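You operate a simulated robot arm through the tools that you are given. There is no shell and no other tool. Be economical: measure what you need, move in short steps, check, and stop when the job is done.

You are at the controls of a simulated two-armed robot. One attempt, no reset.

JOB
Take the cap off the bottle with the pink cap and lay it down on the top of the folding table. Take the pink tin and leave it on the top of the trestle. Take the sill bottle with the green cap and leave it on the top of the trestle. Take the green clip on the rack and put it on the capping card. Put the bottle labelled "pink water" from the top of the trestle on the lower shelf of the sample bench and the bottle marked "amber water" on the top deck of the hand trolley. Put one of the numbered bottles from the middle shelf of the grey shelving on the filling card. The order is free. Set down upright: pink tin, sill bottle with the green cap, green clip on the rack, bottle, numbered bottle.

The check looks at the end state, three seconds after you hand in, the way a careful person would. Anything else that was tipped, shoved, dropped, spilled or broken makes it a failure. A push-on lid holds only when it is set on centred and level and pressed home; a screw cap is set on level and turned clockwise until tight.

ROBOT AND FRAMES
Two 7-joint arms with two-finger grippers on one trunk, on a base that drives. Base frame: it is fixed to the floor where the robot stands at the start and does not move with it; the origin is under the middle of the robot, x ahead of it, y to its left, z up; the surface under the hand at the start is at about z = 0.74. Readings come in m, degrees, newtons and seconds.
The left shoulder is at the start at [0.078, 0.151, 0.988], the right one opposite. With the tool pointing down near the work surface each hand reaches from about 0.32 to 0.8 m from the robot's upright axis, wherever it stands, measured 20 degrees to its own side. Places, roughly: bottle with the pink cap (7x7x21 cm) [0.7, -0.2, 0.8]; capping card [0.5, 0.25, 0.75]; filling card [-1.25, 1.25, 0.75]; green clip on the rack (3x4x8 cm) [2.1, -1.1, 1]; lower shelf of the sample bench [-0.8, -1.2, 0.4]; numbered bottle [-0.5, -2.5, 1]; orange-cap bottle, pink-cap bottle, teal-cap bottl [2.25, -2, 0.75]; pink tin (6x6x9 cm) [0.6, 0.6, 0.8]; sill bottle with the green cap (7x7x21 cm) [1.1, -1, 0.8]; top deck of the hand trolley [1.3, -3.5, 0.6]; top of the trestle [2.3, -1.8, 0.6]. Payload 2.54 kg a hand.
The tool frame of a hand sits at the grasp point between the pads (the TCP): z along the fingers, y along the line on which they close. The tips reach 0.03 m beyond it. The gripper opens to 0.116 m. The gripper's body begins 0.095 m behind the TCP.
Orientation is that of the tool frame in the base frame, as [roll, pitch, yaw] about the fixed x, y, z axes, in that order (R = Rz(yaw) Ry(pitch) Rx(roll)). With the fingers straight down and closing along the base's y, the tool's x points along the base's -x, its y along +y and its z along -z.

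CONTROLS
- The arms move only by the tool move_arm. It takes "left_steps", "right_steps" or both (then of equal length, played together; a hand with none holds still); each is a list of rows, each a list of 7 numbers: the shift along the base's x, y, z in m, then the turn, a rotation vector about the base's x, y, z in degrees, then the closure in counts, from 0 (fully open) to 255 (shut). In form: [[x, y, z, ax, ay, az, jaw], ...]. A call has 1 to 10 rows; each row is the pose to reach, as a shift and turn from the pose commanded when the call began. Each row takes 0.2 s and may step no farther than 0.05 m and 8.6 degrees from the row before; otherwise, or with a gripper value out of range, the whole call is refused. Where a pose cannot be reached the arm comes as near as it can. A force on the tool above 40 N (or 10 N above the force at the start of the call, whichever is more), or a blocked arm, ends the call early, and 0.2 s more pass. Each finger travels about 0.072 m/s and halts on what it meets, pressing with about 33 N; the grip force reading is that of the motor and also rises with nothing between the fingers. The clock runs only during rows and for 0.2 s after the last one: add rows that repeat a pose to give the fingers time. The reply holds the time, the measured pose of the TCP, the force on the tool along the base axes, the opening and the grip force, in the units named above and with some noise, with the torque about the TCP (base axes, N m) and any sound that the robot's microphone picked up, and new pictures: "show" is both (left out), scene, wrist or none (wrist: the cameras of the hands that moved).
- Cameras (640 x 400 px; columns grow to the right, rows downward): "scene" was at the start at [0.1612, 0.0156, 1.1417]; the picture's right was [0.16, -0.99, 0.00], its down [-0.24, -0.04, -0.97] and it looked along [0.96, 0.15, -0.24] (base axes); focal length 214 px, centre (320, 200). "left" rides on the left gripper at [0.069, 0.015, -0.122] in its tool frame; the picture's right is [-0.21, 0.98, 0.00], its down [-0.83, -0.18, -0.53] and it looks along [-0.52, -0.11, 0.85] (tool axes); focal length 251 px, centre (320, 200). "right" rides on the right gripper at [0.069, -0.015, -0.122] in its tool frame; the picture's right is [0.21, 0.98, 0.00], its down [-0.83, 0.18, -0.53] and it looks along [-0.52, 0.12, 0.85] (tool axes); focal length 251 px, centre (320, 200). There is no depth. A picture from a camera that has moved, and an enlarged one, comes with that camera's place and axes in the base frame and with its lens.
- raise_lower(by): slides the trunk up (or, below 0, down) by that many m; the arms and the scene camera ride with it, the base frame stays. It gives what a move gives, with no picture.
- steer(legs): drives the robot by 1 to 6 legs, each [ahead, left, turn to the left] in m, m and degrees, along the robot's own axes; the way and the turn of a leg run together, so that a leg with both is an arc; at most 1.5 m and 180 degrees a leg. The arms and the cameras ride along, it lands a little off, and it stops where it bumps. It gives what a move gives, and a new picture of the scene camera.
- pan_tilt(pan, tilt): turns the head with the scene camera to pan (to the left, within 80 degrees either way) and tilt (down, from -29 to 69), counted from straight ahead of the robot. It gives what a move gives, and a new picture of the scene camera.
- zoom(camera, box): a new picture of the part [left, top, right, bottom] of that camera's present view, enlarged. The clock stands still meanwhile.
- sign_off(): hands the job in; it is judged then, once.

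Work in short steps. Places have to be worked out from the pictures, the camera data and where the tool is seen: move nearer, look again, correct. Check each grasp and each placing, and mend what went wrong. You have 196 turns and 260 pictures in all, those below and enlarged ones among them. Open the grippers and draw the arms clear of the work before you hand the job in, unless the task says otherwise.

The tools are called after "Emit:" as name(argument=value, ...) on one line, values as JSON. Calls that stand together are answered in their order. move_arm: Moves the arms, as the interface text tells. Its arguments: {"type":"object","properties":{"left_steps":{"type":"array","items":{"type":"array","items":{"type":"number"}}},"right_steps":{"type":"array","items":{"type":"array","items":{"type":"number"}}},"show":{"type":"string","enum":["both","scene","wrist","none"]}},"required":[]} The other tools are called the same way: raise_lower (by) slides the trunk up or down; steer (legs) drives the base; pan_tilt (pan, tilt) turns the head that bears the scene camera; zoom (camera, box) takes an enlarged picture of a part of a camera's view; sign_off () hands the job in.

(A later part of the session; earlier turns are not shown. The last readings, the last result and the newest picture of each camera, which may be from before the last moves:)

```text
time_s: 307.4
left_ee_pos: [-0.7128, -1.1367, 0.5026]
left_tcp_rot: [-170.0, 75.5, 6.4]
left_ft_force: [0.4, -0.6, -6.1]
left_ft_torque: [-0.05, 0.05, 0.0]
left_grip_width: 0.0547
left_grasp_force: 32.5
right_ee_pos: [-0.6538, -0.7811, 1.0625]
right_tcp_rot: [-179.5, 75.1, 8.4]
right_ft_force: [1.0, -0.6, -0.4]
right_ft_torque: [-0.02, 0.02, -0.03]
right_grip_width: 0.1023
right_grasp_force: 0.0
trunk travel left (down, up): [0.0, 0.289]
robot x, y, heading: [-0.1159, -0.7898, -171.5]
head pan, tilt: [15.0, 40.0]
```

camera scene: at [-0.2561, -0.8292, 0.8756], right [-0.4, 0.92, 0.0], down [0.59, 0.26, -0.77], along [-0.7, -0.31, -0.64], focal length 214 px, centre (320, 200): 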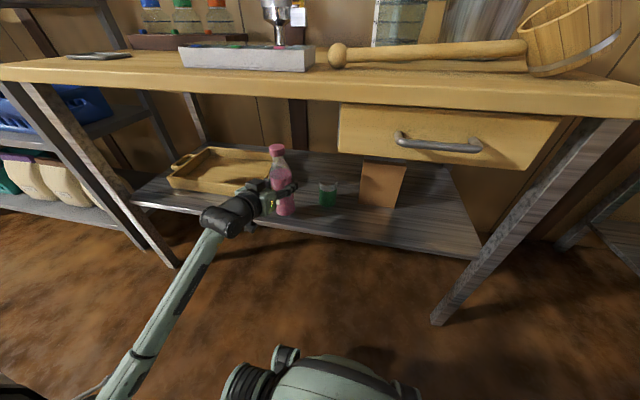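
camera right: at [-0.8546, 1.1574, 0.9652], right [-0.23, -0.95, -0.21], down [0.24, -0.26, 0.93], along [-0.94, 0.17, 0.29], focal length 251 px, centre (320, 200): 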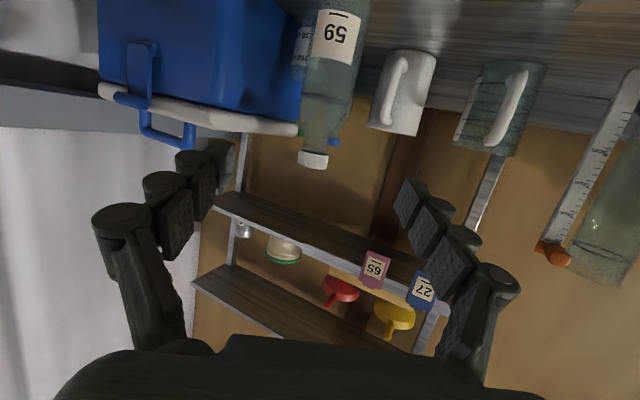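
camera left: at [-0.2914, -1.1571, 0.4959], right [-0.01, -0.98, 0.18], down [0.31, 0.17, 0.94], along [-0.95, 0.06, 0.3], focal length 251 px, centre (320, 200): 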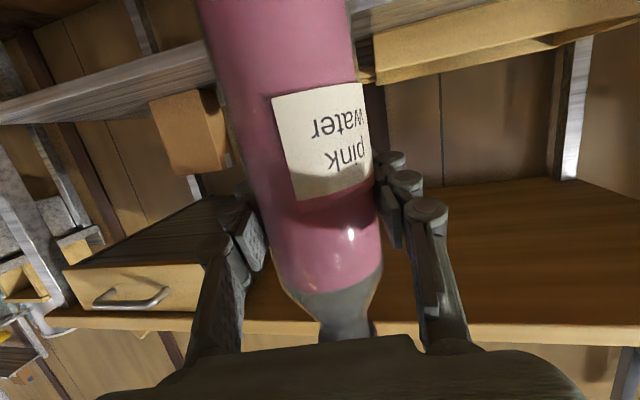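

That works. Continue: −4° more yaw, upright correction, lower further.

Emit:
move_arm(left_steps=[[0, 0, 0, 0, 0, -4, 255], [0, 0, 0, -1.2, 0, -4, 255], [0, 0, 0, -2.4, 0, -4, 255], [0, 0, -0.004, -2.4, 0, -4, 255], [0, 0, -0.008, -2.4, 0, -4, 255], [0, 0, -0.012, -2.4, 0, -4, 255]], show="scene")

Emit:
zoom(camera="scene", box=[180, 110, 380, 235])

```text
time_s: 308.8
left_ee_pos: [-0.714, -1.1365, 0.4951]
left_tcp_rot: [179.5, 76.2, -7.5]
left_ft_force: [3.7, -0.4, 12.8]
left_ft_torque: [0.14, -0.18, 0.0]
left_grip_width: 0.0546
left_grasp_force: 33.1
right_ee_pos: [-0.6525, -0.7802, 1.0626]
right_tcp_rot: [-179.9, 75.2, 8.1]
right_ft_force: [0.0, -0.7, 0.6]
right_ft_torque: [0.01, -0.01, 0.02]
right_grip_width: 0.1023
right_grasp_force: 0.0
trunk travel left (down, up): [0.0, 0.289]
robot x, y, heading: [-0.1083, -0.7867, -171.3]
head pan, tilt: [15.0, 40.0]
camera scene: at [-0.2549, -0.8287, 0.8763], right [-0.4, 0.92, 0.0], down [0.59, 0.26, -0.77], along [-0.7, -0.31, -0.64], focal length 214 px, centre (320, 200)
```

scene: 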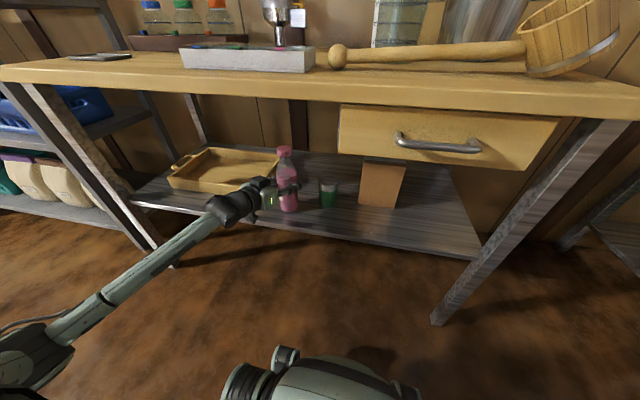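

```text
3.20 times, centred on (280, 172) of scene
camera zoom: at [-0.2549, -0.8287, 0.8763], right [-0.4, 0.92, 0.0], down [0.59, 0.26, -0.77], along [-0.7, -0.31, -0.64], focal length 686 px, centre (448, 288)
```

zoom: 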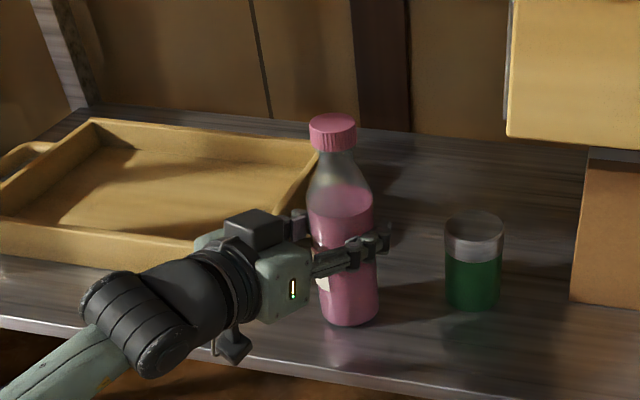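

Standing on the shelf and upright. Ease off, open only a little (tray is near), and back straight out.

Emit:
move_arm(left_steps=[[0, 0, 0.004, 0, 0, 0, 255], [0, 0, 0.004, 0, 0, 0, 170], [0, 0, 0.004, 0, 0, 0, 85], [0, 0, 0.004, 0, 0, 0, 85], [0, 0, 0.004, 0, 0, 0, 85], [0.035, -0.004, 0.01, 0, 0, 0, 85], [0.07, -0.009, 0.018, 0, 0, 0, 85], [0.105, -0.013, 0.027, 0, 0, 0, 85], [0.14, -0.018, 0.036, 0, 0, 0, 85]], show="scene")

Emit:
zoom(camera="scene", box=[180, 110, 380, 235])

```text
time_s: 310.8
left_ee_pos: [-0.5734, -1.1545, 0.5266]
left_tcp_rot: [-179.8, 75.6, -7.0]
left_ft_force: [-0.9, -0.9, -0.6]
left_ft_torque: [0.02, 0.01, 0.02]
left_grip_width: 0.0773
left_grasp_force: 0.1
right_ee_pos: [-0.653, -0.7805, 1.0627]
right_tcp_rot: [-179.6, 75.2, 8.2]
right_ft_force: [0.0, -0.2, -0.9]
right_ft_torque: [0.02, -0.01, -0.02]
right_grip_width: 0.1023
right_grasp_force: 0.1
trunk travel left (down, up): [0.0, 0.289]
robot x, y, heading: [-0.1116, -0.7863, -171.5]
head pan, tilt: [15.0, 40.0]
camera scene: at [-0.2559, -0.829, 0.8757], right [-0.4, 0.92, 0.0], down [0.59, 0.26, -0.77], along [-0.7, -0.31, -0.64], focal length 214 px, centre (320, 200)
```

scene: 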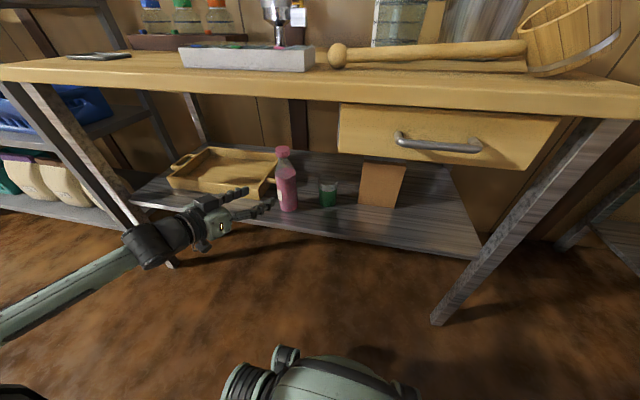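

```text
3.20 times, centred on (280, 172) of scene
camera zoom: at [-0.2559, -0.829, 0.8757], right [-0.4, 0.92, 0.0], down [0.59, 0.26, -0.77], along [-0.7, -0.31, -0.64], focal length 686 px, centre (448, 288)
```

zoom: 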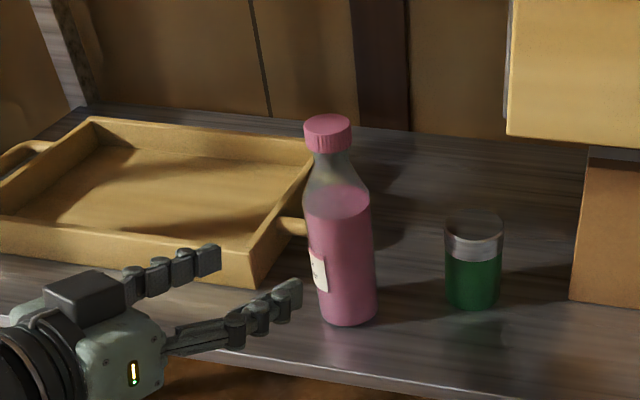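

Pink water is placed well. Now I back out, raise the trunk, and bring both hands back to fingers-down.

Emit:
steer(legs=[[-0.25, 0, 0]])

Emit:
raise_lower(by=0.24)

Emit:
move_arm(left_steps=[[0, 0, 0.04, -0.92, -7.5, 0, 0], [0, 0, 0.08, -1.84, -15, 0, 0], [0, 0, 0.12, -2.76, -22.5, 0, 0], [0, 0, 0.16, -3.68, -30, 0, 0], [0, 0, 0.2, -4.6, -37.5, 0, 0], [0, 0, 0.24, -5.52, -45, 0, 0], [0, 0, 0.28, -6.44, -52.5, 0, 0], [0, 0, 0.32, -7.36, -60, 0, 0], [0, 0, 0.36, -8.28, -67.5, 0, 0], [0, 0, 0.4, -9.2, -75.1, 0, 0]], right_steps=[[0, 0.01, -0.01, 1.11, -7.42, 0, 0], [0, 0.02, -0.02, 2.22, -14.84, 0, 0], [0, 0.03, -0.03, 3.33, -22.26, 0, 0], [0, 0.04, -0.04, 4.44, -29.7, 0, 0], [0, 0.05, -0.05, 5.55, -37.1, 0, 0], [0, 0.06, -0.06, 6.66, -44.5, 0, 0], [0, 0.07, -0.07, 7.77, -51.9, 0, 0], [0, 0.08, -0.08, 8.88, -59.4, 0, 0], [0, 0.09, -0.09, 9.99, -66.8, 0, 0], [0, 0.1, -0.1, 11.1, -74.2, 0, 0]], show="none")

```text
time_s: 312.7
left_ee_pos: [-0.3234, -1.1179, 0.5269]
left_tcp_rot: [-179.9, 75.5, -7.1]
left_ft_force: [0.1, 1.2, -0.4]
left_ft_torque: [0.02, -0.01, 0.02]
left_grip_width: 0.0773
left_grasp_force: 0.0
right_ee_pos: [-0.4033, -0.7425, 1.0617]
right_tcp_rot: [-179.7, 75.2, 8.3]
right_ft_force: [-0.3, -0.9, 0.3]
right_ft_torque: [0.0, 0.02, 0.0]
right_grip_width: 0.1024
right_grasp_force: 0.0
trunk travel left (down, up): [0.0, 0.289]
robot x, y, heading: [0.1382, -0.7443, -171.4]
head pan, tilt: [15.0, 40.0]
camera scene: at [-0.0057, -0.7906, 0.8757], right [-0.4, 0.92, 0.0], down [0.59, 0.26, -0.77], along [-0.7, -0.31, -0.64], focal length 214 px, centre (320, 200)
```

scene: 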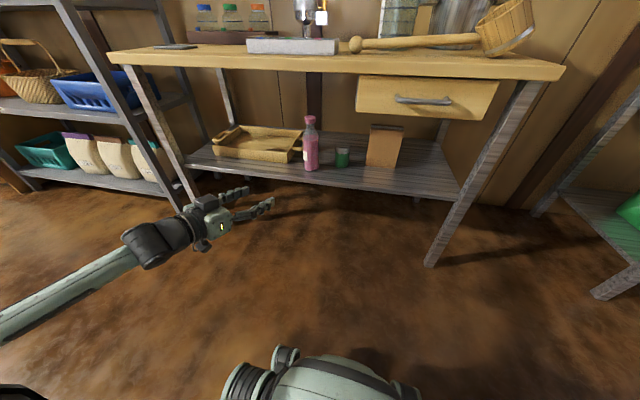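

```text
time_s: 315.2
left_ee_pos: [-0.3231, -1.1159, 0.7681]
left_tcp_rot: [-179.9, 75.5, -6.9]
left_ft_force: [0.1, 0.1, -0.1]
left_ft_torque: [0.02, 0.03, 0.0]
left_grip_width: 0.0772
left_grasp_force: 0.1
right_ee_pos: [-0.4028, -0.7429, 1.3021]
right_tcp_rot: [-179.7, 75.1, 8.3]
right_ft_force: [0.2, -0.8, -0.1]
right_ft_torque: [0.0, 0.01, -0.01]
right_grip_width: 0.1024
right_grasp_force: 0.0
trunk travel left (down, up): [-0.24, 0.049]
robot x, y, heading: [0.1391, -0.7447, -171.3]
head pan, tilt: [15.0, 40.0]
```

```text
time_s: 317.4
left_ee_pos: [-0.3231, -1.1176, 1.1666]
left_tcp_rot: [-179.8, -0.4, -7.1]
left_ft_force: [0.2, -0.3, 0.2]
left_ft_torque: [0.02, 0.0, 0.04]
left_grip_width: 0.1161
left_grasp_force: 0.0
right_ee_pos: [-0.4024, -0.6428, 1.2013]
right_tcp_rot: [-179.5, 0.0, 8.5]
right_ft_force: [-0.2, 0.4, -0.8]
right_ft_torque: [0.01, -0.04, 0.03]
right_grip_width: 0.116
right_grasp_force: 0.1
trunk travel left (down, up): [-0.24, 0.049]
robot x, y, heading: [0.1377, -0.7445, -171.4]
head pan, tilt: [15.0, 40.0]
```

Both hands are down and clear. Next the pink-capped bottle: turn around in the corridor and return to about the starting position.

Emit:
steer(legs=[[0.2, 0, 0], [0, 0, 171.4], [0.08, 0.73, 0]])

Emit:
pan_tilt(pan=-5, tilt=25)

Emit:
zoom(camera="right", box=[0, 0, 640, 400])

```text
time_s: 333.4
left_ee_pos: [0.5357, 0.2615, 1.1674]
left_tcp_rot: [-179.8, -0.1, 163.8]
left_ft_force: [0.1, 0.5, 0.8]
left_ft_torque: [0.02, -0.01, -0.03]
left_grip_width: 0.116
left_grasp_force: 0.1
right_ee_pos: [0.5389, -0.2199, 1.203]
right_tcp_rot: [-179.4, 0.1, 179.3]
right_ft_force: [-0.3, -0.5, -0.9]
right_ft_torque: [-0.02, 0.0, -0.04]
right_grip_width: 0.1161
right_grasp_force: 0.2
trunk travel left (down, up): [-0.24, 0.049]
robot x, y, heading: [0.0168, -0.03, -0.3]
head pan, tilt: [15.0, 40.0]
camera scene: at [0.1725, -0.0097, 1.1157], right [0.25, -0.97, 0.0], down [-0.62, -0.16, -0.77], along [0.74, 0.19, -0.64], focal length 214 px, centre (320, 200)
```

scene: 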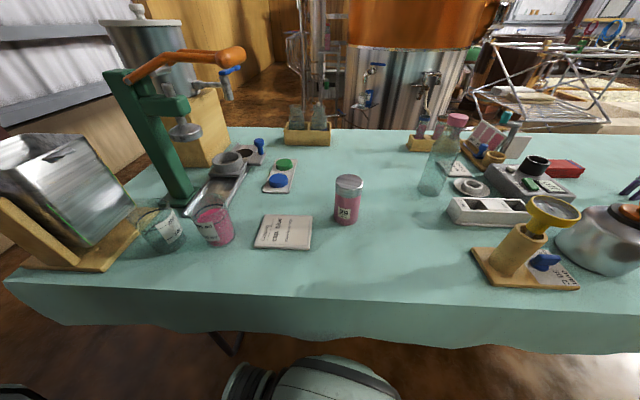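

```text
time_s: 334.2
left_ee_pos: [0.5349, 0.2615, 1.1673]
left_tcp_rot: [-179.8, -0.1, 164.0]
left_ft_force: [0.1, -0.1, 0.1]
left_ft_torque: [0.0, -0.04, -0.03]
left_grip_width: 0.1159
left_grasp_force: 0.1
right_ee_pos: [0.5397, -0.2195, 1.2013]
right_tcp_rot: [-179.4, 0.1, 179.2]
right_ft_force: [-0.3, -0.4, -0.2]
right_ft_torque: [-0.02, -0.04, -0.03]
right_grip_width: 0.1161
right_grasp_force: 0.0
trunk travel left (down, up): [-0.24, 0.049]
robot x, y, heading: [0.02, -0.0311, -0.7]
head pan, tilt: [-5.0, 25.0]
camera scene: at [0.1819, -0.0398, 1.139], right [-0.09, -1.0, 0.0], down [-0.42, 0.04, -0.91], along [0.9, -0.08, -0.42], focal length 214 px, centre (320, 200)
```

scene: 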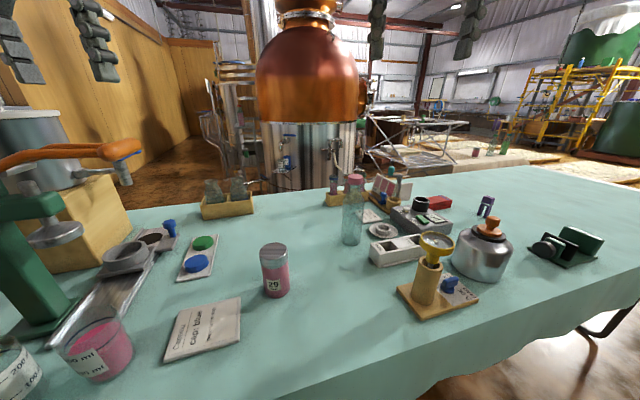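

```text
1.00 times, centred on (320, 200) of right (not enlarged: the box is as wide or as high as the picture)
camera zoom: at [0.4702, -0.2333, 1.3232], right [-0.2, 0.98, -0.01], down [0.83, 0.18, 0.53], along [0.52, 0.1, -0.85], focal length 251 px, centre (320, 200)
```

zoom: 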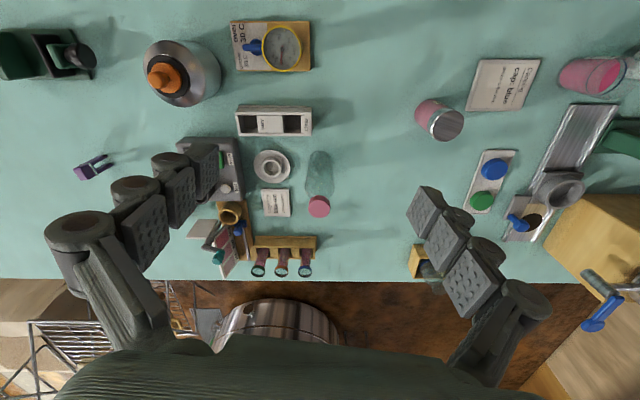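

All as before on the table. Cap at ≈(0.72,−0.187). I bring the right hand above it and look down.

Emit:
move_arm(right_steps=[[0.045, 0.008, 0, 0, 0, 0, 0], [0.09, 0.016, 0, 0, 0, 0, 0], [0.135, 0.024, 0, 0, 0, 0, 0], [0.18, 0.032, 0, 0, 0, 0, 0], [0.18, 0.032, -0.045, 0, 0, 0, 0], [0.18, 0.032, -0.09, 0, 0, 0, 0], [0.18, 0.032, -0.13, 0, 0, 0, 0]], show="wrist")

```text
time_s: 335.8
left_ee_pos: [0.5354, 0.2618, 1.1667]
left_tcp_rot: [-179.8, -0.1, 163.8]
left_ft_force: [0.5, 0.0, -0.3]
left_ft_torque: [-0.01, 0.02, -0.03]
left_grip_width: 0.1158
left_grasp_force: 0.1
right_ee_pos: [0.7165, -0.1879, 1.0718]
right_tcp_rot: [-179.5, 0.1, 179.3]
right_ft_force: [-0.1, 0.0, -0.5]
right_ft_torque: [-0.02, -0.01, -0.03]
right_grip_width: 0.1157
right_grasp_force: 0.1
right hand out of reach, approached as far as the arm can: row 2, 3, 4, 5, 6, 7
trunk travel left (down, up): [-0.24, 0.049]
robot x, y, heading: [0.0179, -0.0298, -0.3]
head pan, tilt: [-5.0, 25.0]
camera right: at [0.648, -0.2009, 1.1938], right [-0.2, 0.98, -0.01], down [0.83, 0.18, 0.53], along [0.52, 0.1, -0.85], focal length 251 px, centre (320, 200)
```

right: 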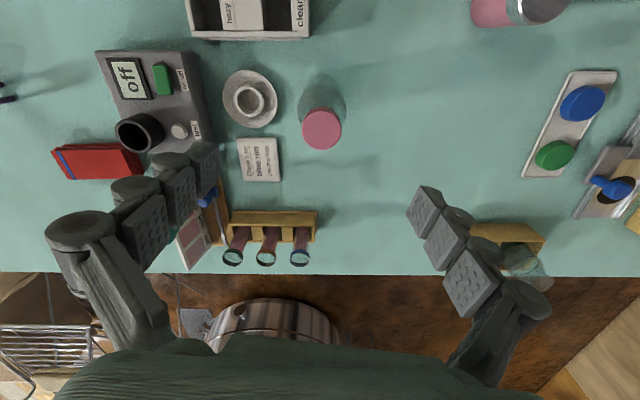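

Cap is directly under the hand. Descend so the pads surround it, then close.

Emit:
move_arm(right_steps=[[0.002, 0, -0.045, 0, 0, 0, 0], [0.002, 0, -0.09, 0, 0, 0, 0], [0.002, 0, -0.124, 0, 0, 0, 0], [0.002, 0, -0.124, 0, 0, 0, 150]], show="both")

```text
time_s: 336.8
left_ee_pos: [0.535, 0.2613, 1.1674]
left_tcp_rot: [-179.8, -0.1, 164.0]
left_ft_force: [-0.5, 0.1, 0.6]
left_ft_torque: [-0.04, 0.0, 0.02]
left_grip_width: 0.116
left_grasp_force: 0.0
right_ee_pos: [0.7167, -0.1866, 0.9484]
right_tcp_rot: [-179.5, 0.2, 179.3]
right_ft_force: [0.6, 0.3, 0.0]
right_ft_torque: [-0.02, 0.0, 0.02]
right_grip_width: 0.0642
right_grasp_force: 1.9
trunk travel left (down, up): [-0.24, 0.049]
robot x, y, heading: [0.0206, -0.0314, -0.6]
head pan, tilt: [-5.0, 25.0]
camera scene: at [0.1818, -0.0398, 1.1391], right [-0.09, -1.0, 0.0], down [-0.42, 0.04, -0.91], along [0.9, -0.08, -0.42], focal length 214 px, centre (320, 200)
camera right: at [0.6478, -0.1987, 1.0701], right [-0.2, 0.98, -0.01], down [0.83, 0.18, 0.53], along [0.53, 0.1, -0.84], focal length 251 px, centre (320, 200)
```

scene: 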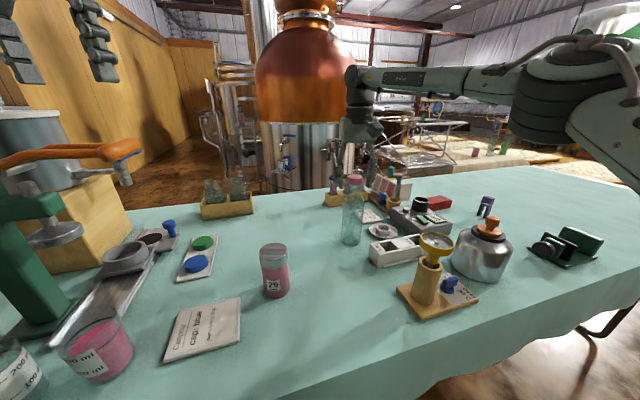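
right: 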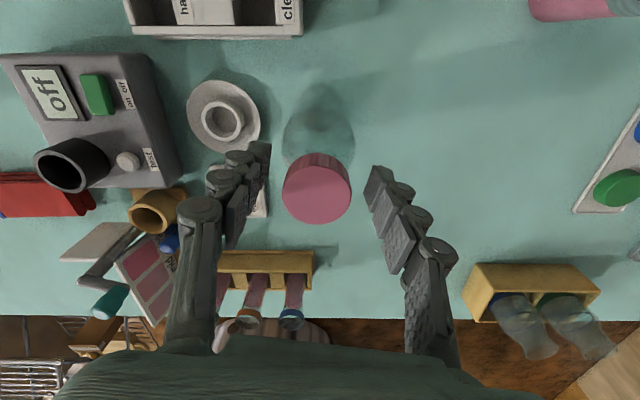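

The cap is ribbed — a screw cap. I close on it and lift the bottle by the cap, drawing it slightly nearer, so the left hand can hold the body in free air.

Emit:
move_arm(right_steps=[[0.0, 0, 0, 0, 0, 0, 255], [0.0, 0, 0, 0, 0, 0, 255], [0.0, 0, 0, 0, 0, 0, 255], [0.0, 0, 0, 0, 0, 0, 255], [0.0, 0, 0.008, 0, 0, 0, 255], [0, 0, 0.02, 0, 0, 0, 255]], left_steps=[[0, -0.03, 0.02, 0, 0, 0, 0], [0, -0.06, 0.04, 0, 0, 0, 0], [0, -0.09, 0.06, 0, 0, 0, 0], [0, -0.12, 0.08, 0, 0, 0, 0], [0, -0.15, 0.085, 0, 0, 0, 0], [0, -0.15, 0.085, 0, 0, 0, 0]], show="scene")

```text
time_s: 338.2
left_ee_pos: [0.4868, 0.1565, 1.1832]
left_tcp_rot: [-179.8, 0.0, 163.9]
left_ft_force: [0.3, 0.0, -0.4]
left_ft_torque: [-0.03, 0.02, 0.01]
left_grip_width: 0.1159
left_grasp_force: 0.1
left hand out of reach, approached as far as the arm can: row 1, 2, 3, 4, 5, 6
right_ee_pos: [0.7169, -0.187, 0.9682]
right_tcp_rot: [-179.4, 0.1, 179.3]
right_ft_force: [-0.3, -0.1, -1.0]
right_ft_torque: [0.02, 0.01, -0.01]
right_grip_width: 0.0355
right_grasp_force: 33.1
trunk travel left (down, up): [-0.24, 0.049]
robot x, y, heading: [0.0199, -0.0315, -0.5]
head pan, tilt: [-5.0, 25.0]
camera scene: at [0.182, -0.0397, 1.139], right [-0.09, -1.0, 0.0], down [-0.42, 0.04, -0.91], along [0.9, -0.08, -0.42], focal length 214 px, centre (320, 200)
```

scene: 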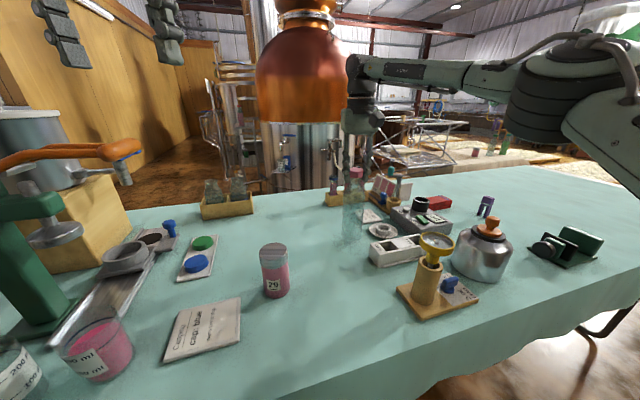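

The bottle came up with the cap (grip 0.0355). Raise it and bring it closer; begin turning the left hand toward −y.

Emit:
move_arm(right_steps=[[0, 0, 0.03, 0, 0, 0, 255], [-0.02, 0.005, 0.06, 0, 0, 0, 255], [-0.04, 0.01, 0.09, 0, 0, 0, 255], [-0.06, 0.02, 0.1, 0, 0, 0, 255], [-0.08, 0.027, 0.1, 0, 0, 0, 255], [-0.08, 0.027, 0.1, 0, 0, 0, 255], [-0.08, 0.027, 0.1, 0, 0, 0, 255], [-0.08, 0.027, 0.1, 0, 0, 0, 255]], left_steps=[[0, 0, 0, -3.62, 4.81, 5.74, 0], [0, 0, 0, -7.25, 9.63, 11.48, 0], [0, 0, 0, -10.87, 14.44, 17.2, 0], [0, 0, 0, -14.5, 19.26, 22.96, 0], [0, 0, 0, -18.1, 24.07, 28.7, 0], [0, 0, 0, -21.7, 28.9, 34.4, 0], [0, 0, 0, -25.4, 33.7, 40.2, 0], [0, 0, 0, -29, 38.5, 45.9, 0]], show="scene")

```text
time_s: 340.0
left_ee_pos: [0.4871, 0.1572, 1.1866]
left_tcp_rot: [-152.6, -40.0, -157.4]
left_ft_force: [-0.4, -1.0, -0.9]
left_ft_torque: [0.02, -0.01, -0.03]
left_grip_width: 0.1159
left_grasp_force: 0.0
left hand out of reach, approached as far as the arm can: row 1, 2, 3, 4
right_ee_pos: [0.6362, -0.1601, 1.067]
right_tcp_rot: [-179.4, 0.1, 179.3]
right_ft_force: [-0.1, -0.4, -0.9]
right_ft_torque: [-0.02, -0.03, -0.01]
right_grip_width: 0.0352
right_grasp_force: 32.9
trunk travel left (down, up): [-0.24, 0.049]
robot x, y, heading: [0.024, -0.0359, -0.5]
head pan, tilt: [-5.0, 25.0]
camera scene: at [0.182, -0.0395, 1.139], right [-0.09, -1.0, 0.0], down [-0.42, 0.04, -0.91], along [0.9, -0.08, -0.42], focal length 214 px, centre (320, 200)
```

scene: 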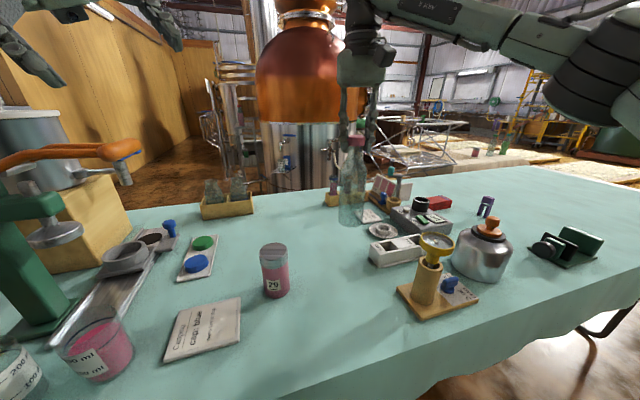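

Bottle hangs upright from the right hand. Finish turning the left hand while moving toward a pre-grasp on the bottle's left side.

Emit:
move_arm(left_steps=[[0.02, -0.01, -0.02, -3.62, 4.81, 5.74, 0], [0.04, -0.02, -0.04, -7.25, 9.63, 11.48, 0], [0.06, -0.03, -0.06, -10.87, 14.44, 17.2, 0], [0.08, -0.04, -0.08, -14.5, 19.26, 22.96, 0], [0.1, -0.06, -0.11, -18.1, 24.07, 28.7, 0], [0.12, -0.08, -0.15, -21.7, 28.9, 34.4, 0], [0.14, -0.1, -0.19, -25.4, 33.7, 40.2, 0], [0.149, -0.12, -0.215, -25.4, 33.7, 40.2, 0]], show="both")

```text
time_s: 341.8
left_ee_pos: [0.6357, 0.0358, 0.971]
left_tcp_rot: [-178.2, -80.1, -91.8]
left_ft_force: [-0.6, -0.6, 0.4]
left_ft_torque: [0.02, 0.01, -0.02]
left_grip_width: 0.116
left_grasp_force: 0.1
right_ee_pos: [0.6367, -0.1614, 1.0652]
right_tcp_rot: [-179.5, 0.1, 179.3]
right_ft_force: [0.5, 0.2, -0.8]
right_ft_torque: [-0.02, -0.01, -0.01]
right_grip_width: 0.0352
right_grasp_force: 33.3
trunk travel left (down, up): [-0.24, 0.049]
robot x, y, heading: [0.0242, -0.0342, -0.6]
head pan, tilt: [-5.0, 25.0]
camera scene: at [0.1821, -0.0402, 1.139], right [-0.09, -1.0, 0.0], down [-0.42, 0.04, -0.91], along [0.9, -0.08, -0.42], focal length 214 px, centre (320, 200)
camera left: at [0.6213, 0.1416, 1.0592], right [-0.98, 0.04, -0.22], down [0.19, 0.67, -0.72], along [0.12, -0.74, -0.66], focal length 251 px, centre (320, 200)
```

scene: 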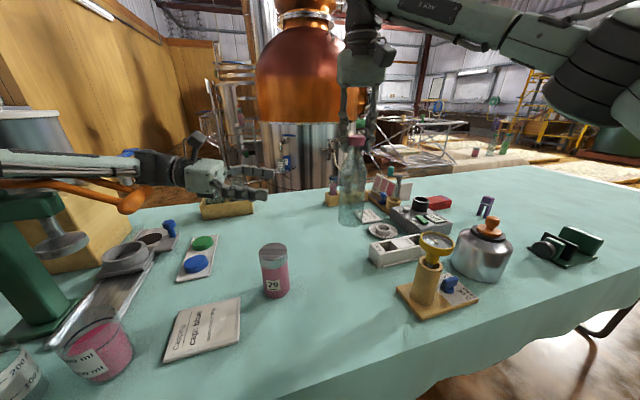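
left: 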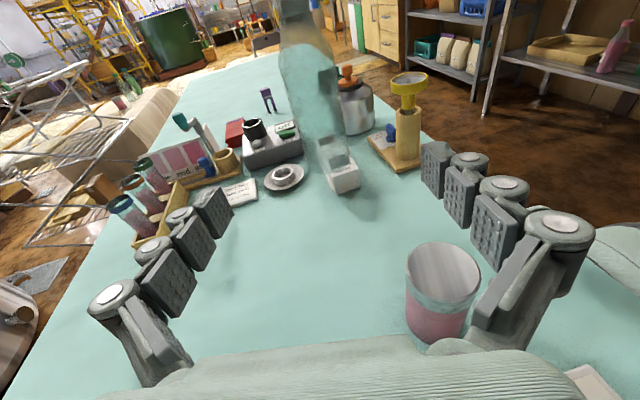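

The press lever looks lower than before — my forearm may be pushing it. Zoom to check.

Emit:
zoom(camera="scene", box=[0, 80, 240, 230])

Emit:
pan_tilt(pan=40, tilt=20)

```text
2.67 times, centred on (120, 155) of scene
camera zoom: at [0.1821, -0.0402, 1.139], right [-0.09, -1.0, 0.0], down [-0.42, 0.04, -0.91], along [0.9, -0.08, -0.42], focal length 572 px, centre (853, 320)
```

zoom: 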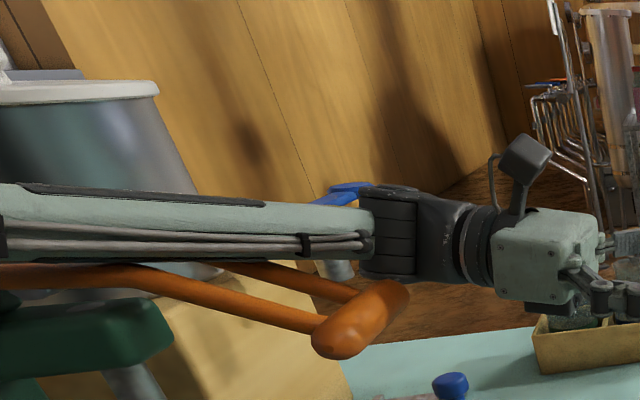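

```text
time_s: 342.9
left_ee_pos: [0.6369, 0.0349, 0.9708]
left_tcp_rot: [-178.3, -79.9, -91.8]
left_ft_force: [1.4, -0.8, -0.3]
left_ft_torque: [-0.02, 0.03, 0.02]
left_grip_width: 0.116
left_grasp_force: 0.0
right_ee_pos: [0.6358, -0.1595, 1.0662]
right_tcp_rot: [-179.4, 0.1, 179.3]
right_ft_force: [-0.1, 1.1, -1.3]
right_ft_torque: [0.01, -0.04, 0.0]
right_grip_width: 0.0351
right_grasp_force: 33.0
trunk travel left (down, up): [-0.24, 0.049]
robot x, y, heading: [0.021, -0.0316, -0.2]
head pan, tilt: [40.0, 20.0]
camera scene: at [0.162, 0.0278, 1.1471], right [0.64, -0.77, 0.0], down [-0.26, -0.22, -0.94], along [0.72, 0.6, -0.34], focal length 214 px, centre (320, 200)
```

scene: 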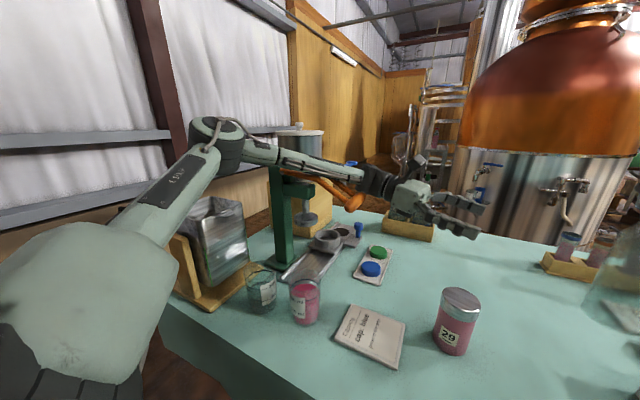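

My forearm is pressing the lever. Lift the left arm off and see whether the lever returns.

Emit:
move_arm(left_steps=[[0, 0, 0.04, 0, 0, 0, 0], [0, 0, 0.08, 0, 0, 0, 0], [-0.02, 0, 0.12, 0, 0, 0, 0], [-0.04, 0, 0.16, 0, 0, 0, 0], [-0.06, 0, 0.2, 0, 0, 0, 0]], show="scene")

```text
time_s: 344.1
left_ee_pos: [0.5728, 0.0354, 1.1704]
left_tcp_rot: [-178.2, -80.0, -91.7]
left_ft_force: [-0.3, -0.4, 0.0]
left_ft_torque: [0.02, -0.03, 0.02]
left_grip_width: 0.1158
left_grasp_force: 0.0
right_ee_pos: [0.6358, -0.1612, 1.0678]
right_tcp_rot: [-179.4, 0.2, 179.3]
right_ft_force: [-0.3, 0.5, -0.2]
right_ft_torque: [-0.01, -0.02, 0.03]
right_grip_width: 0.0353
right_grasp_force: 33.0
trunk travel left (down, up): [-0.24, 0.049]
robot x, y, heading: [0.0237, -0.0327, -0.3]
head pan, tilt: [40.0, 20.0]
camera scene: at [0.1614, 0.0281, 1.1472], right [0.64, -0.77, 0.0], down [-0.26, -0.22, -0.94], along [0.72, 0.6, -0.34], focal length 214 px, centre (320, 200)
```

scene: 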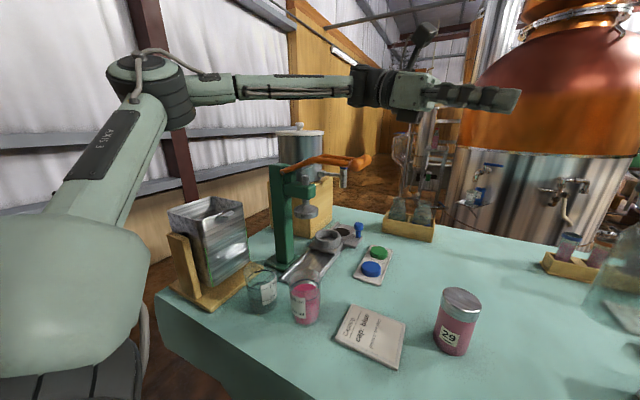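

The lever sprang back up to its original position. I'll approach instead straight from my left shoulder (clear of the press): first undo the left hand's turn.

Emit:
move_arm(left_steps=[[-0.015, 0.015, 0, 3.62, -4.81, -5.74, 0], [-0.03, 0.03, 0, 7.25, -9.63, -11.48, 0], [-0.045, 0.045, 0, 10.87, -14.44, -17.2, 0], [-0.06, 0.06, 0, 14.5, -19.26, -22.96, 0], [-0.075, 0.075, 0, 18.1, -24.07, -28.7, 0], [-0.09, 0.09, 0, 21.7, -28.9, -34.4, 0], [-0.1, 0.1, 0, 25.4, -33.7, -40.2, 0], [-0.1, 0.11, 0, 29, -38.5, -45.9, 0]], show="none")

Emit:
move_arm(left_steps=[[0, 0, 0, 3.62, -4.81, -5.74, 0], [0, 0, 0, 7.25, -9.63, -11.48, 0], [0, 0, 0, 10.87, -14.44, -17.2, 0], [0, 0, 0, 14.5, -19.26, -22.96, 0], [0, 0, 0, 18.1, -24.07, -28.7, 0], [0, 0, 0, 21.7, -28.9, -34.4, 0], [0, 0, 0, 25.4, -33.7, -40.2, 0]], show="scene")

```text
time_s: 345.9
left_ee_pos: [0.4748, 0.1464, 1.1697]
left_tcp_rot: [-154.7, -33.9, -162.1]
left_ft_force: [-0.6, -0.3, -0.1]
left_ft_torque: [0.03, 0.0, 0.01]
left_grip_width: 0.1159
left_grasp_force: 0.1
right_ee_pos: [0.6366, -0.161, 1.0666]
right_tcp_rot: [-179.6, 0.1, 179.3]
right_ft_force: [-0.4, -0.3, -0.8]
right_ft_torque: [-0.03, -0.02, -0.01]
right_grip_width: 0.0349
right_grasp_force: 33.0
trunk travel left (down, up): [-0.24, 0.049]
robot x, y, heading: [0.0222, -0.03, -0.6]
head pan, tilt: [40.0, 20.0]
```

```text
time_s: 347.5
left_ee_pos: [0.4749, 0.1459, 1.1707]
left_tcp_rot: [-179.9, -0.1, 163.7]
left_ft_force: [0.2, 0.2, 0.3]
left_ft_torque: [-0.03, -0.02, 0.0]
left_grip_width: 0.1158
left_grasp_force: 0.1
right_ee_pos: [0.6358, -0.161, 1.0671]
right_tcp_rot: [-179.5, 0.2, 179.2]
right_ft_force: [-0.6, -0.2, -1.1]
right_ft_torque: [0.03, 0.03, 0.01]
right_grip_width: 0.0352
right_grasp_force: 33.1
trunk travel left (down, up): [-0.24, 0.049]
robot x, y, heading: [0.0199, -0.0299, -0.4]
head pan, tilt: [40.0, 20.0]
camera scene: at [0.1618, 0.0281, 1.1472], right [0.64, -0.77, 0.0], down [-0.26, -0.22, -0.94], along [0.72, 0.6, -0.34], focal length 214 px, centre (320, 200)
```

scene: 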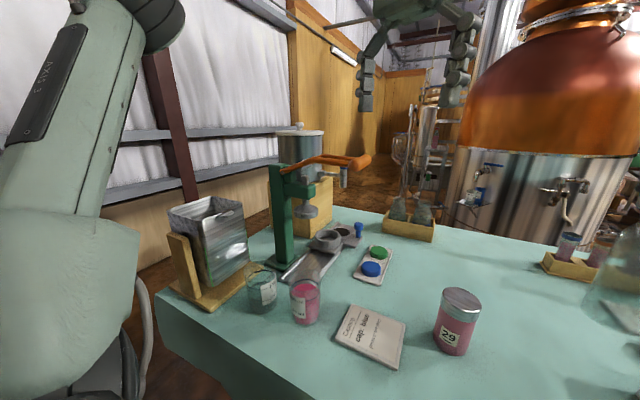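

Now tilt the left hand 60° forward while moving to a waypoint left of the bottle.

Emit:
move_arm(left_steps=[[0.004, -0.018, -0.017, -2.1, -7.2, 0, 0], [0.007, -0.036, -0.035, -4.2, -14.4, 0, 0], [0.01, -0.055, -0.052, -6.3, -21.6, 0, 0], [0.013, -0.073, -0.07, -8.45, -28.8, 0, 0], [0.016, -0.09, -0.087, -10.6, -36, 0, 0], [0.019, -0.11, -0.105, -12.7, -43.2, 0, 0], [0.022, -0.128, -0.122, -14.8, -50.4, 0, 0], [0.03, -0.146, -0.14, -16.9, -57.6, 0, 0]])

```text
time_s: 349.3
left_ee_pos: [0.5066, -0.0007, 1.0295]
left_tcp_rot: [-179.6, 59.8, 164.0]
left_ft_force: [-0.6, -0.5, 0.4]
left_ft_torque: [-0.01, -0.01, -0.02]
left_grip_width: 0.1162
left_grasp_force: 0.1
right_ee_pos: [0.6366, -0.1621, 1.0656]
right_tcp_rot: [-179.4, 0.0, 179.3]
right_ft_force: [1.4, 0.2, -1.0]
right_ft_torque: [-0.03, -0.01, 0.01]
right_grip_width: 0.0356
right_grasp_force: 33.0
trunk travel left (down, up): [-0.24, 0.049]
robot x, y, heading: [0.0172, -0.0284, -0.7]
head pan, tilt: [40.0, 20.0]
camera scene: at [0.1627, 0.0281, 1.147], right [0.64, -0.77, 0.0], down [-0.26, -0.22, -0.94], along [0.72, 0.6, -0.34], focal length 214 px, centre (320, 200)
camera left: at [0.3769, 0.0525, 1.0303], right [0.38, 0.91, 0.18], down [-0.1, -0.16, 0.98], along [0.92, -0.39, 0.03], focal length 251 px, centre (320, 200)
```

scene: 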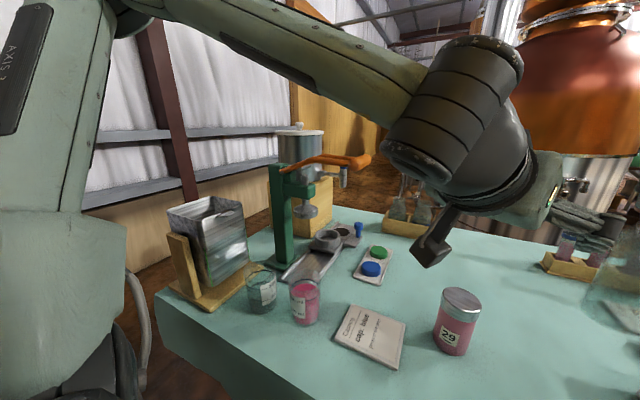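
left: 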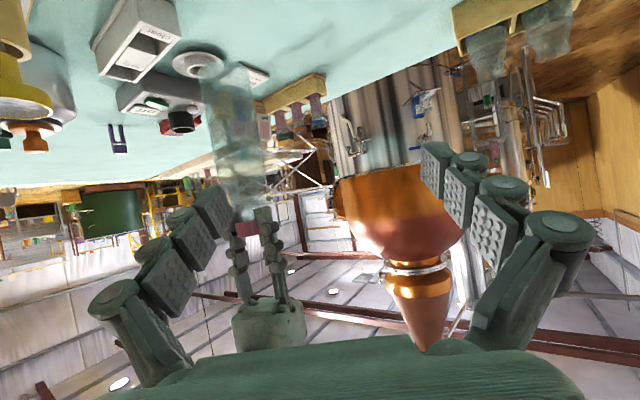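

Slide the left hand sideways onto the bottle's line.

Emit:
move_arm(left_steps=[[-0.008, -0.028, 0.005, 0, 0, 0, 0], [-0.012, -0.057, 0.01, 0, 0, 0, 0], [-0.016, -0.086, 0.015, 0, 0, 0, 0], [-0.018, -0.11, 0.02, 0, 0, 0, 0]], show="wrist")

```text
time_s: 350.3
left_ee_pos: [0.4973, -0.0361, 1.0383]
left_tcp_rot: [-179.6, 59.9, 164.1]
left_ft_force: [0.1, 0.1, 0.4]
left_ft_torque: [0.04, -0.02, -0.01]
left_grip_width: 0.1159
left_grasp_force: 0.0
left hand out of reach, approached as far as the arm can: row 2, 3, 4
right_ee_pos: [0.6366, -0.1599, 1.0652]
right_tcp_rot: [-179.4, 0.1, 179.3]
right_ft_force: [0.3, -0.1, -0.2]
right_ft_torque: [0.04, -0.01, 0.01]
right_grip_width: 0.0352
right_grasp_force: 32.7
trunk travel left (down, up): [-0.24, 0.049]
robot x, y, heading: [0.022, -0.0288, -0.2]
head pan, tilt: [40.0, 20.0]
camera left: at [0.3676, 0.0152, 1.0384], right [0.38, 0.91, 0.18], down [-0.1, -0.16, 0.98], along [0.92, -0.39, 0.03], focal length 251 px, centre (320, 200)
```

left: 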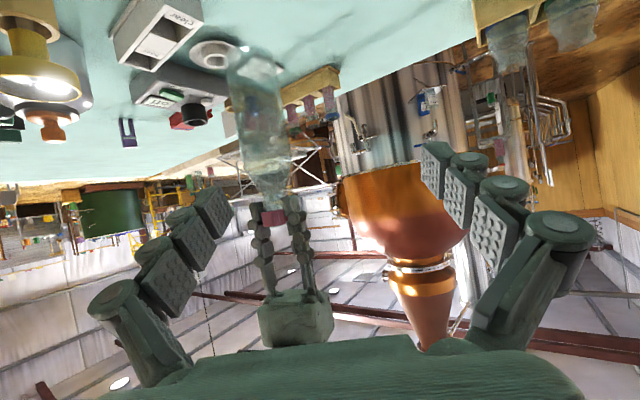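

The left hand can't fold further in; instead I bring the bottle over to its line with the right hand.

Emit:
move_arm(right_steps=[[0.01, 0.026, 0, 0, 0, 0, 255], [0.018, 0.052, 0, 0, 0, 0, 255], [0.022, 0.078, 0, 0, 0, 0, 255]], show="none")

Emit:
zoom(camera="left", box=[0, 0, 640, 400])

```text
time_s: 351.1
left_ee_pos: [0.4978, -0.0363, 1.0382]
left_tcp_rot: [-179.4, 59.9, 164.1]
left_ft_force: [-0.4, 0.2, 0.4]
left_ft_torque: [0.02, -0.03, 0.01]
left_grip_width: 0.1159
left_grasp_force: 0.1
right_ee_pos: [0.6594, -0.0844, 1.0673]
right_tcp_rot: [-179.5, 0.1, 179.3]
right_ft_force: [0.5, -0.6, -0.7]
right_ft_torque: [0.0, -0.01, -0.01]
right_grip_width: 0.0352
right_grasp_force: 32.8
trunk travel left (down, up): [-0.24, 0.049]
robot x, y, heading: [0.0217, -0.0309, -0.6]
head pan, tilt: [40.0, 20.0]
```

```text
1.00 times, centred on (320, 200) of left (not enlarged: the box is as wide or as high as the picture)
camera zoom: at [0.3677, 0.0155, 1.0383], right [0.38, 0.91, 0.18], down [-0.1, -0.16, 0.98], along [0.92, -0.39, 0.03], focal length 251 px, centre (320, 200)
```

zoom: 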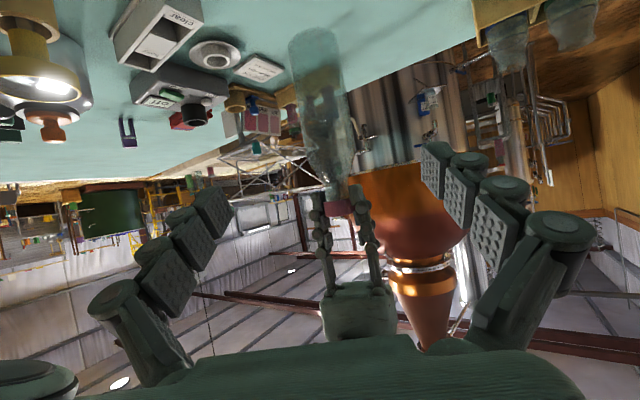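

Aligned. Advance the left hand along its axis to the bottle body and close.

Emit:
move_arm(left_steps=[[0.04, -0.0115, -0.022, 0, 0, 0, 0], [0.08, -0.023, -0.044, 0, 0, 0, 0], [0.12, -0.0345, -0.066, 0, 0, 0, 0], [0.156, -0.045, -0.088, 0, 0, 0, 0], [0.156, -0.045, -0.088, 0, 0, 0, 0]], show="wrist")

```text
time_s: 352.3
left_ee_pos: [0.6397, -0.0331, 0.9568]
left_tcp_rot: [-179.5, 59.9, 163.9]
left_ft_force: [-8.1, -0.9, 1.2]
left_ft_torque: [-0.06, -0.02, -0.54]
left_grip_width: 0.1161
left_grasp_force: 0.1
left hand out of reach, approached as far as the arm can: row 1, 2, 3, 4, 5
right_ee_pos: [0.6586, -0.0843, 1.0663]
right_tcp_rot: [-179.6, 0.2, 179.3]
right_ft_force: [9.2, 1.5, -2.0]
right_ft_torque: [0.07, -0.94, 0.01]
right_grip_width: 0.0351
right_grasp_force: 32.8
trunk travel left (down, up): [-0.24, 0.049]
robot x, y, heading: [0.0194, -0.0338, -0.5]
head pan, tilt: [40.0, 20.0]
camera left: at [0.5117, 0.02, 0.9576], right [0.38, 0.91, 0.18], down [-0.1, -0.16, 0.98], along [0.92, -0.39, 0.03], focal length 251 px, centre (320, 200)
```

left: 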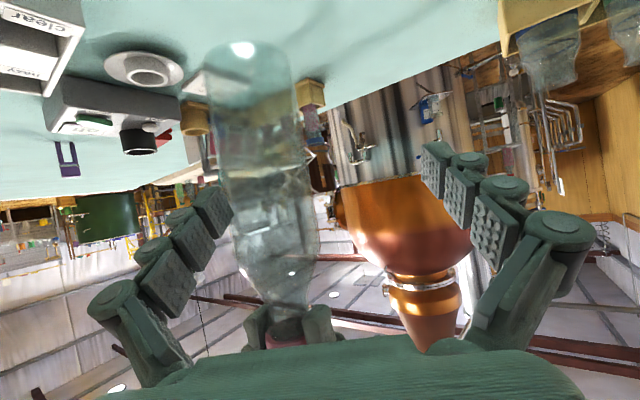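

The left arm drifted at its limit and a finger touched the bottle lightly. Retreat, bring the bottle 5 cm further left, and retry.

Emit:
move_arm(left_steps=[[-0.04, 0.012, 0.02, 0, 0, 0, 0], [-0.08, 0.023, 0.045, 0, 0, 0, 0], [-0.08, 0.023, 0.045, 0, 0, 0, 0], [-0.08, 0.023, 0.045, 0, 0, 0, 0]], right_steps=[[0, 0, 0, 0, 0, 0, 255], [0, 0, 0, 0, 0, 0, 255], [0.01, 0.025, 0, 0, 0, 0, 255], [0.015, 0.05, 0, 0, 0, 0, 255]], show="wrist")

```text
time_s: 353.3
left_ee_pos: [0.5607, -0.0071, 1.0044]
left_tcp_rot: [-179.4, 59.9, 164.1]
left_ft_force: [0.3, -0.1, 0.8]
left_ft_torque: [0.01, -0.03, 0.01]
left_grip_width: 0.1161
left_grasp_force: 0.1
right_ee_pos: [0.672, -0.0326, 1.0674]
right_tcp_rot: [-179.3, 0.1, 179.3]
right_ft_force: [0.2, -0.1, -0.8]
right_ft_torque: [-0.04, -0.05, 0.03]
right_grip_width: 0.0354
right_grasp_force: 32.7
trunk travel left (down, up): [-0.24, 0.049]
robot x, y, heading: [0.0209, -0.0289, -0.4]
head pan, tilt: [40.0, 20.0]
camera right: at [0.6044, -0.0449, 1.1895], right [-0.2, 0.98, -0.01], down [0.83, 0.18, 0.53], along [0.52, 0.1, -0.85], focal length 251 px, centre (320, 200)
camera left: at [0.4311, 0.0452, 1.0043], right [0.38, 0.91, 0.18], down [-0.1, -0.16, 0.98], along [0.92, -0.39, 0.03], focal length 251 px, centre (320, 200)
```

right: 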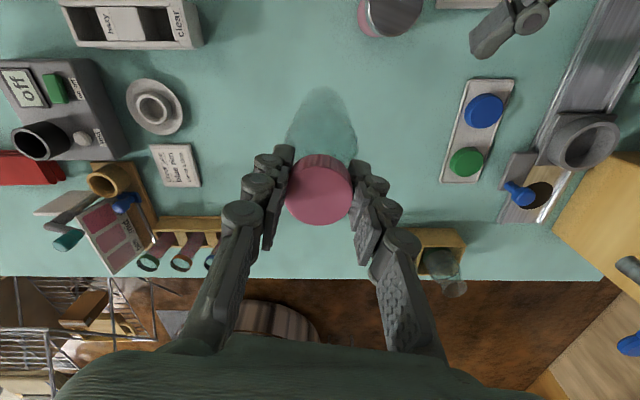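
left: 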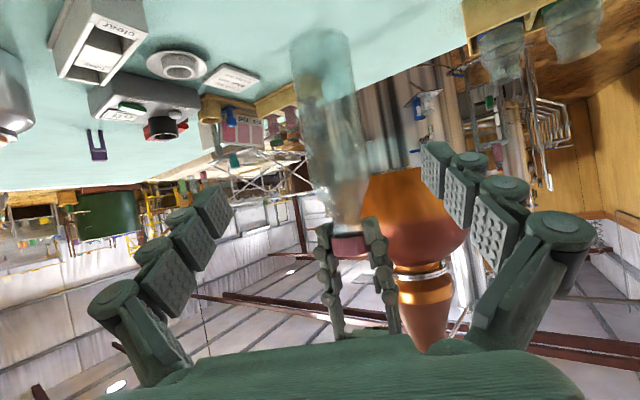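

Aligned again. Advance 11 cm.

Emit:
move_arm(left_steps=[[0.037, -0.009, -0.018, 0, 0, 0, 0], [0.074, -0.018, -0.036, 0, 0, 0, 0], [0.108, -0.026, -0.055, 0, 0, 0, 0], [0.108, -0.026, -0.055, 0, 0, 0, 0]], show="wrist")

```text
time_s: 354.3
left_ee_pos: [0.6692, -0.0253, 0.9485]
left_tcp_rot: [-179.5, 59.9, 164.1]
left_ft_force: [-1.0, -0.5, 0.4]
left_ft_torque: [0.02, 0.02, 0.02]
left_grip_width: 0.116
left_grasp_force: 0.1
left hand out of reach, approached as far as the arm can: row 3, 4
right_ee_pos: [0.6734, -0.0325, 1.0684]
right_tcp_rot: [-179.4, 0.1, 179.2]
right_ft_force: [0.3, -1.0, 0.1]
right_ft_torque: [0.02, 0.03, -0.03]
right_grip_width: 0.0353
right_grasp_force: 33.5
trunk travel left (down, up): [-0.24, 0.049]
robot x, y, heading: [0.0207, -0.0342, -0.2]
head pan, tilt: [40.0, 20.0]
camera left: at [0.5386, 0.0281, 0.9493], right [0.38, 0.91, 0.18], down [-0.1, -0.16, 0.98], along [0.92, -0.39, 0.03], focal length 251 px, centre (320, 200)
```

left: 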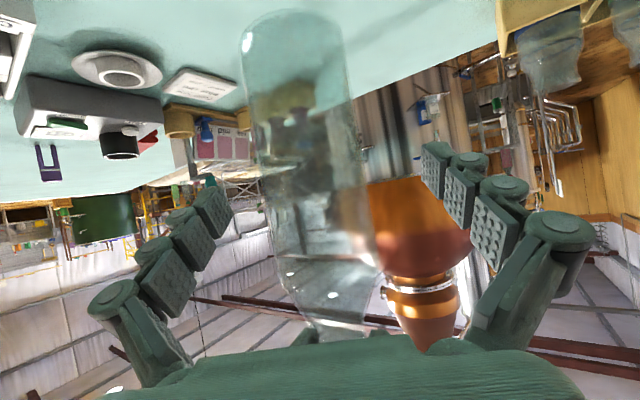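

Bottle is between the fingers; close the left hand.

Emit:
move_arm(left_steps=[[0, 0, 0, 0, 0, 0, 255], [0, 0, 0, 0, 0, 0, 255], [0, 0, 0, 0, 0, 0, 255], [0, 0, 0, 0, 0, 0, 255], [0, 0, 0, 0, 0, 0, 255]], show="none")

```text
time_s: 355.5
left_ee_pos: [0.667, -0.0255, 0.9497]
left_tcp_rot: [-179.5, 60.0, 163.6]
left_ft_force: [-7.5, -9.5, 1.5]
left_ft_torque: [0.81, -0.69, -0.14]
left_grip_width: 0.0589
left_grasp_force: 33.5
right_ee_pos: [0.6733, -0.032, 1.0678]
right_tcp_rot: [-179.5, 0.2, 179.4]
right_ft_force: [7.2, 9.3, -1.3]
right_ft_torque: [0.29, -0.24, 0.04]
right_grip_width: 0.0355
right_grasp_force: 33.1
trunk travel left (down, up): [-0.24, 0.049]
robot x, y, heading: [0.0178, -0.0324, -0.5]
head pan, tilt: [40.0, 20.0]
```

Both hands hold the bottle. Unscrew: turn the right hand counter-clockwise (+z) 68°.

Emit:
move_arm(right_steps=[[0, 0, 0, 0, 0, 8.5, 255], [0, 0, 0, 0, 0, 17, 255], [0, 0, 0, 0, 0, 25.5, 255], [0, 0, 0, 0, 0, 34, 255], [0, 0, 0.001, 0, 0, 42.5, 255], [0, 0, 0.001, 0, 0, 51, 255], [0, 0, 0.001, 0, 0, 59.5, 255], [0, 0, 0.001, 0, 0, 68, 255]], show="wrist")

```text
time_s: 356.9
left_ee_pos: [0.6637, -0.0254, 0.9453]
left_tcp_rot: [179.6, 59.4, 162.7]
left_ft_force: [-1.4, -0.2, -0.8]
left_ft_torque: [0.76, -0.41, 0.16]
left_grip_width: 0.06
left_grasp_force: 32.9
right_ee_pos: [0.6236, -0.035, 1.0491]
right_tcp_rot: [-178.9, 0.9, -134.3]
right_ft_force: [2.0, 0.0, 0.2]
right_ft_torque: [-0.76, 0.18, -0.17]
right_grip_width: 0.036
right_grasp_force: 33.1
right hand out of reach, approached as far as the arm can: row 4, 5, 6
trunk travel left (down, up): [-0.24, 0.049]
robot x, y, heading: [0.0215, -0.0292, -0.5]
head pan, tilt: [40.0, 20.0]
stopped in row 6 (left hand): the force on the tool passed its limit at 57 N (the readings are from after the stop); the commanded pose is now the measured one
camera right: at [0.5845, -0.0937, 1.1691], right [-0.85, 0.53, -0.02], down [0.44, 0.72, 0.54], along [0.3, 0.45, -0.84], focal length 251 px, centre (320, 200)
```

right: 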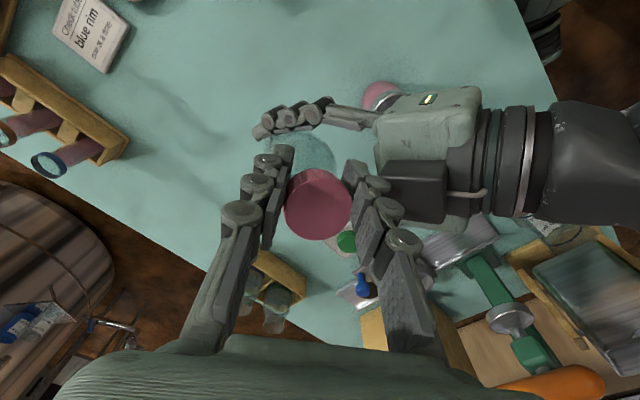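

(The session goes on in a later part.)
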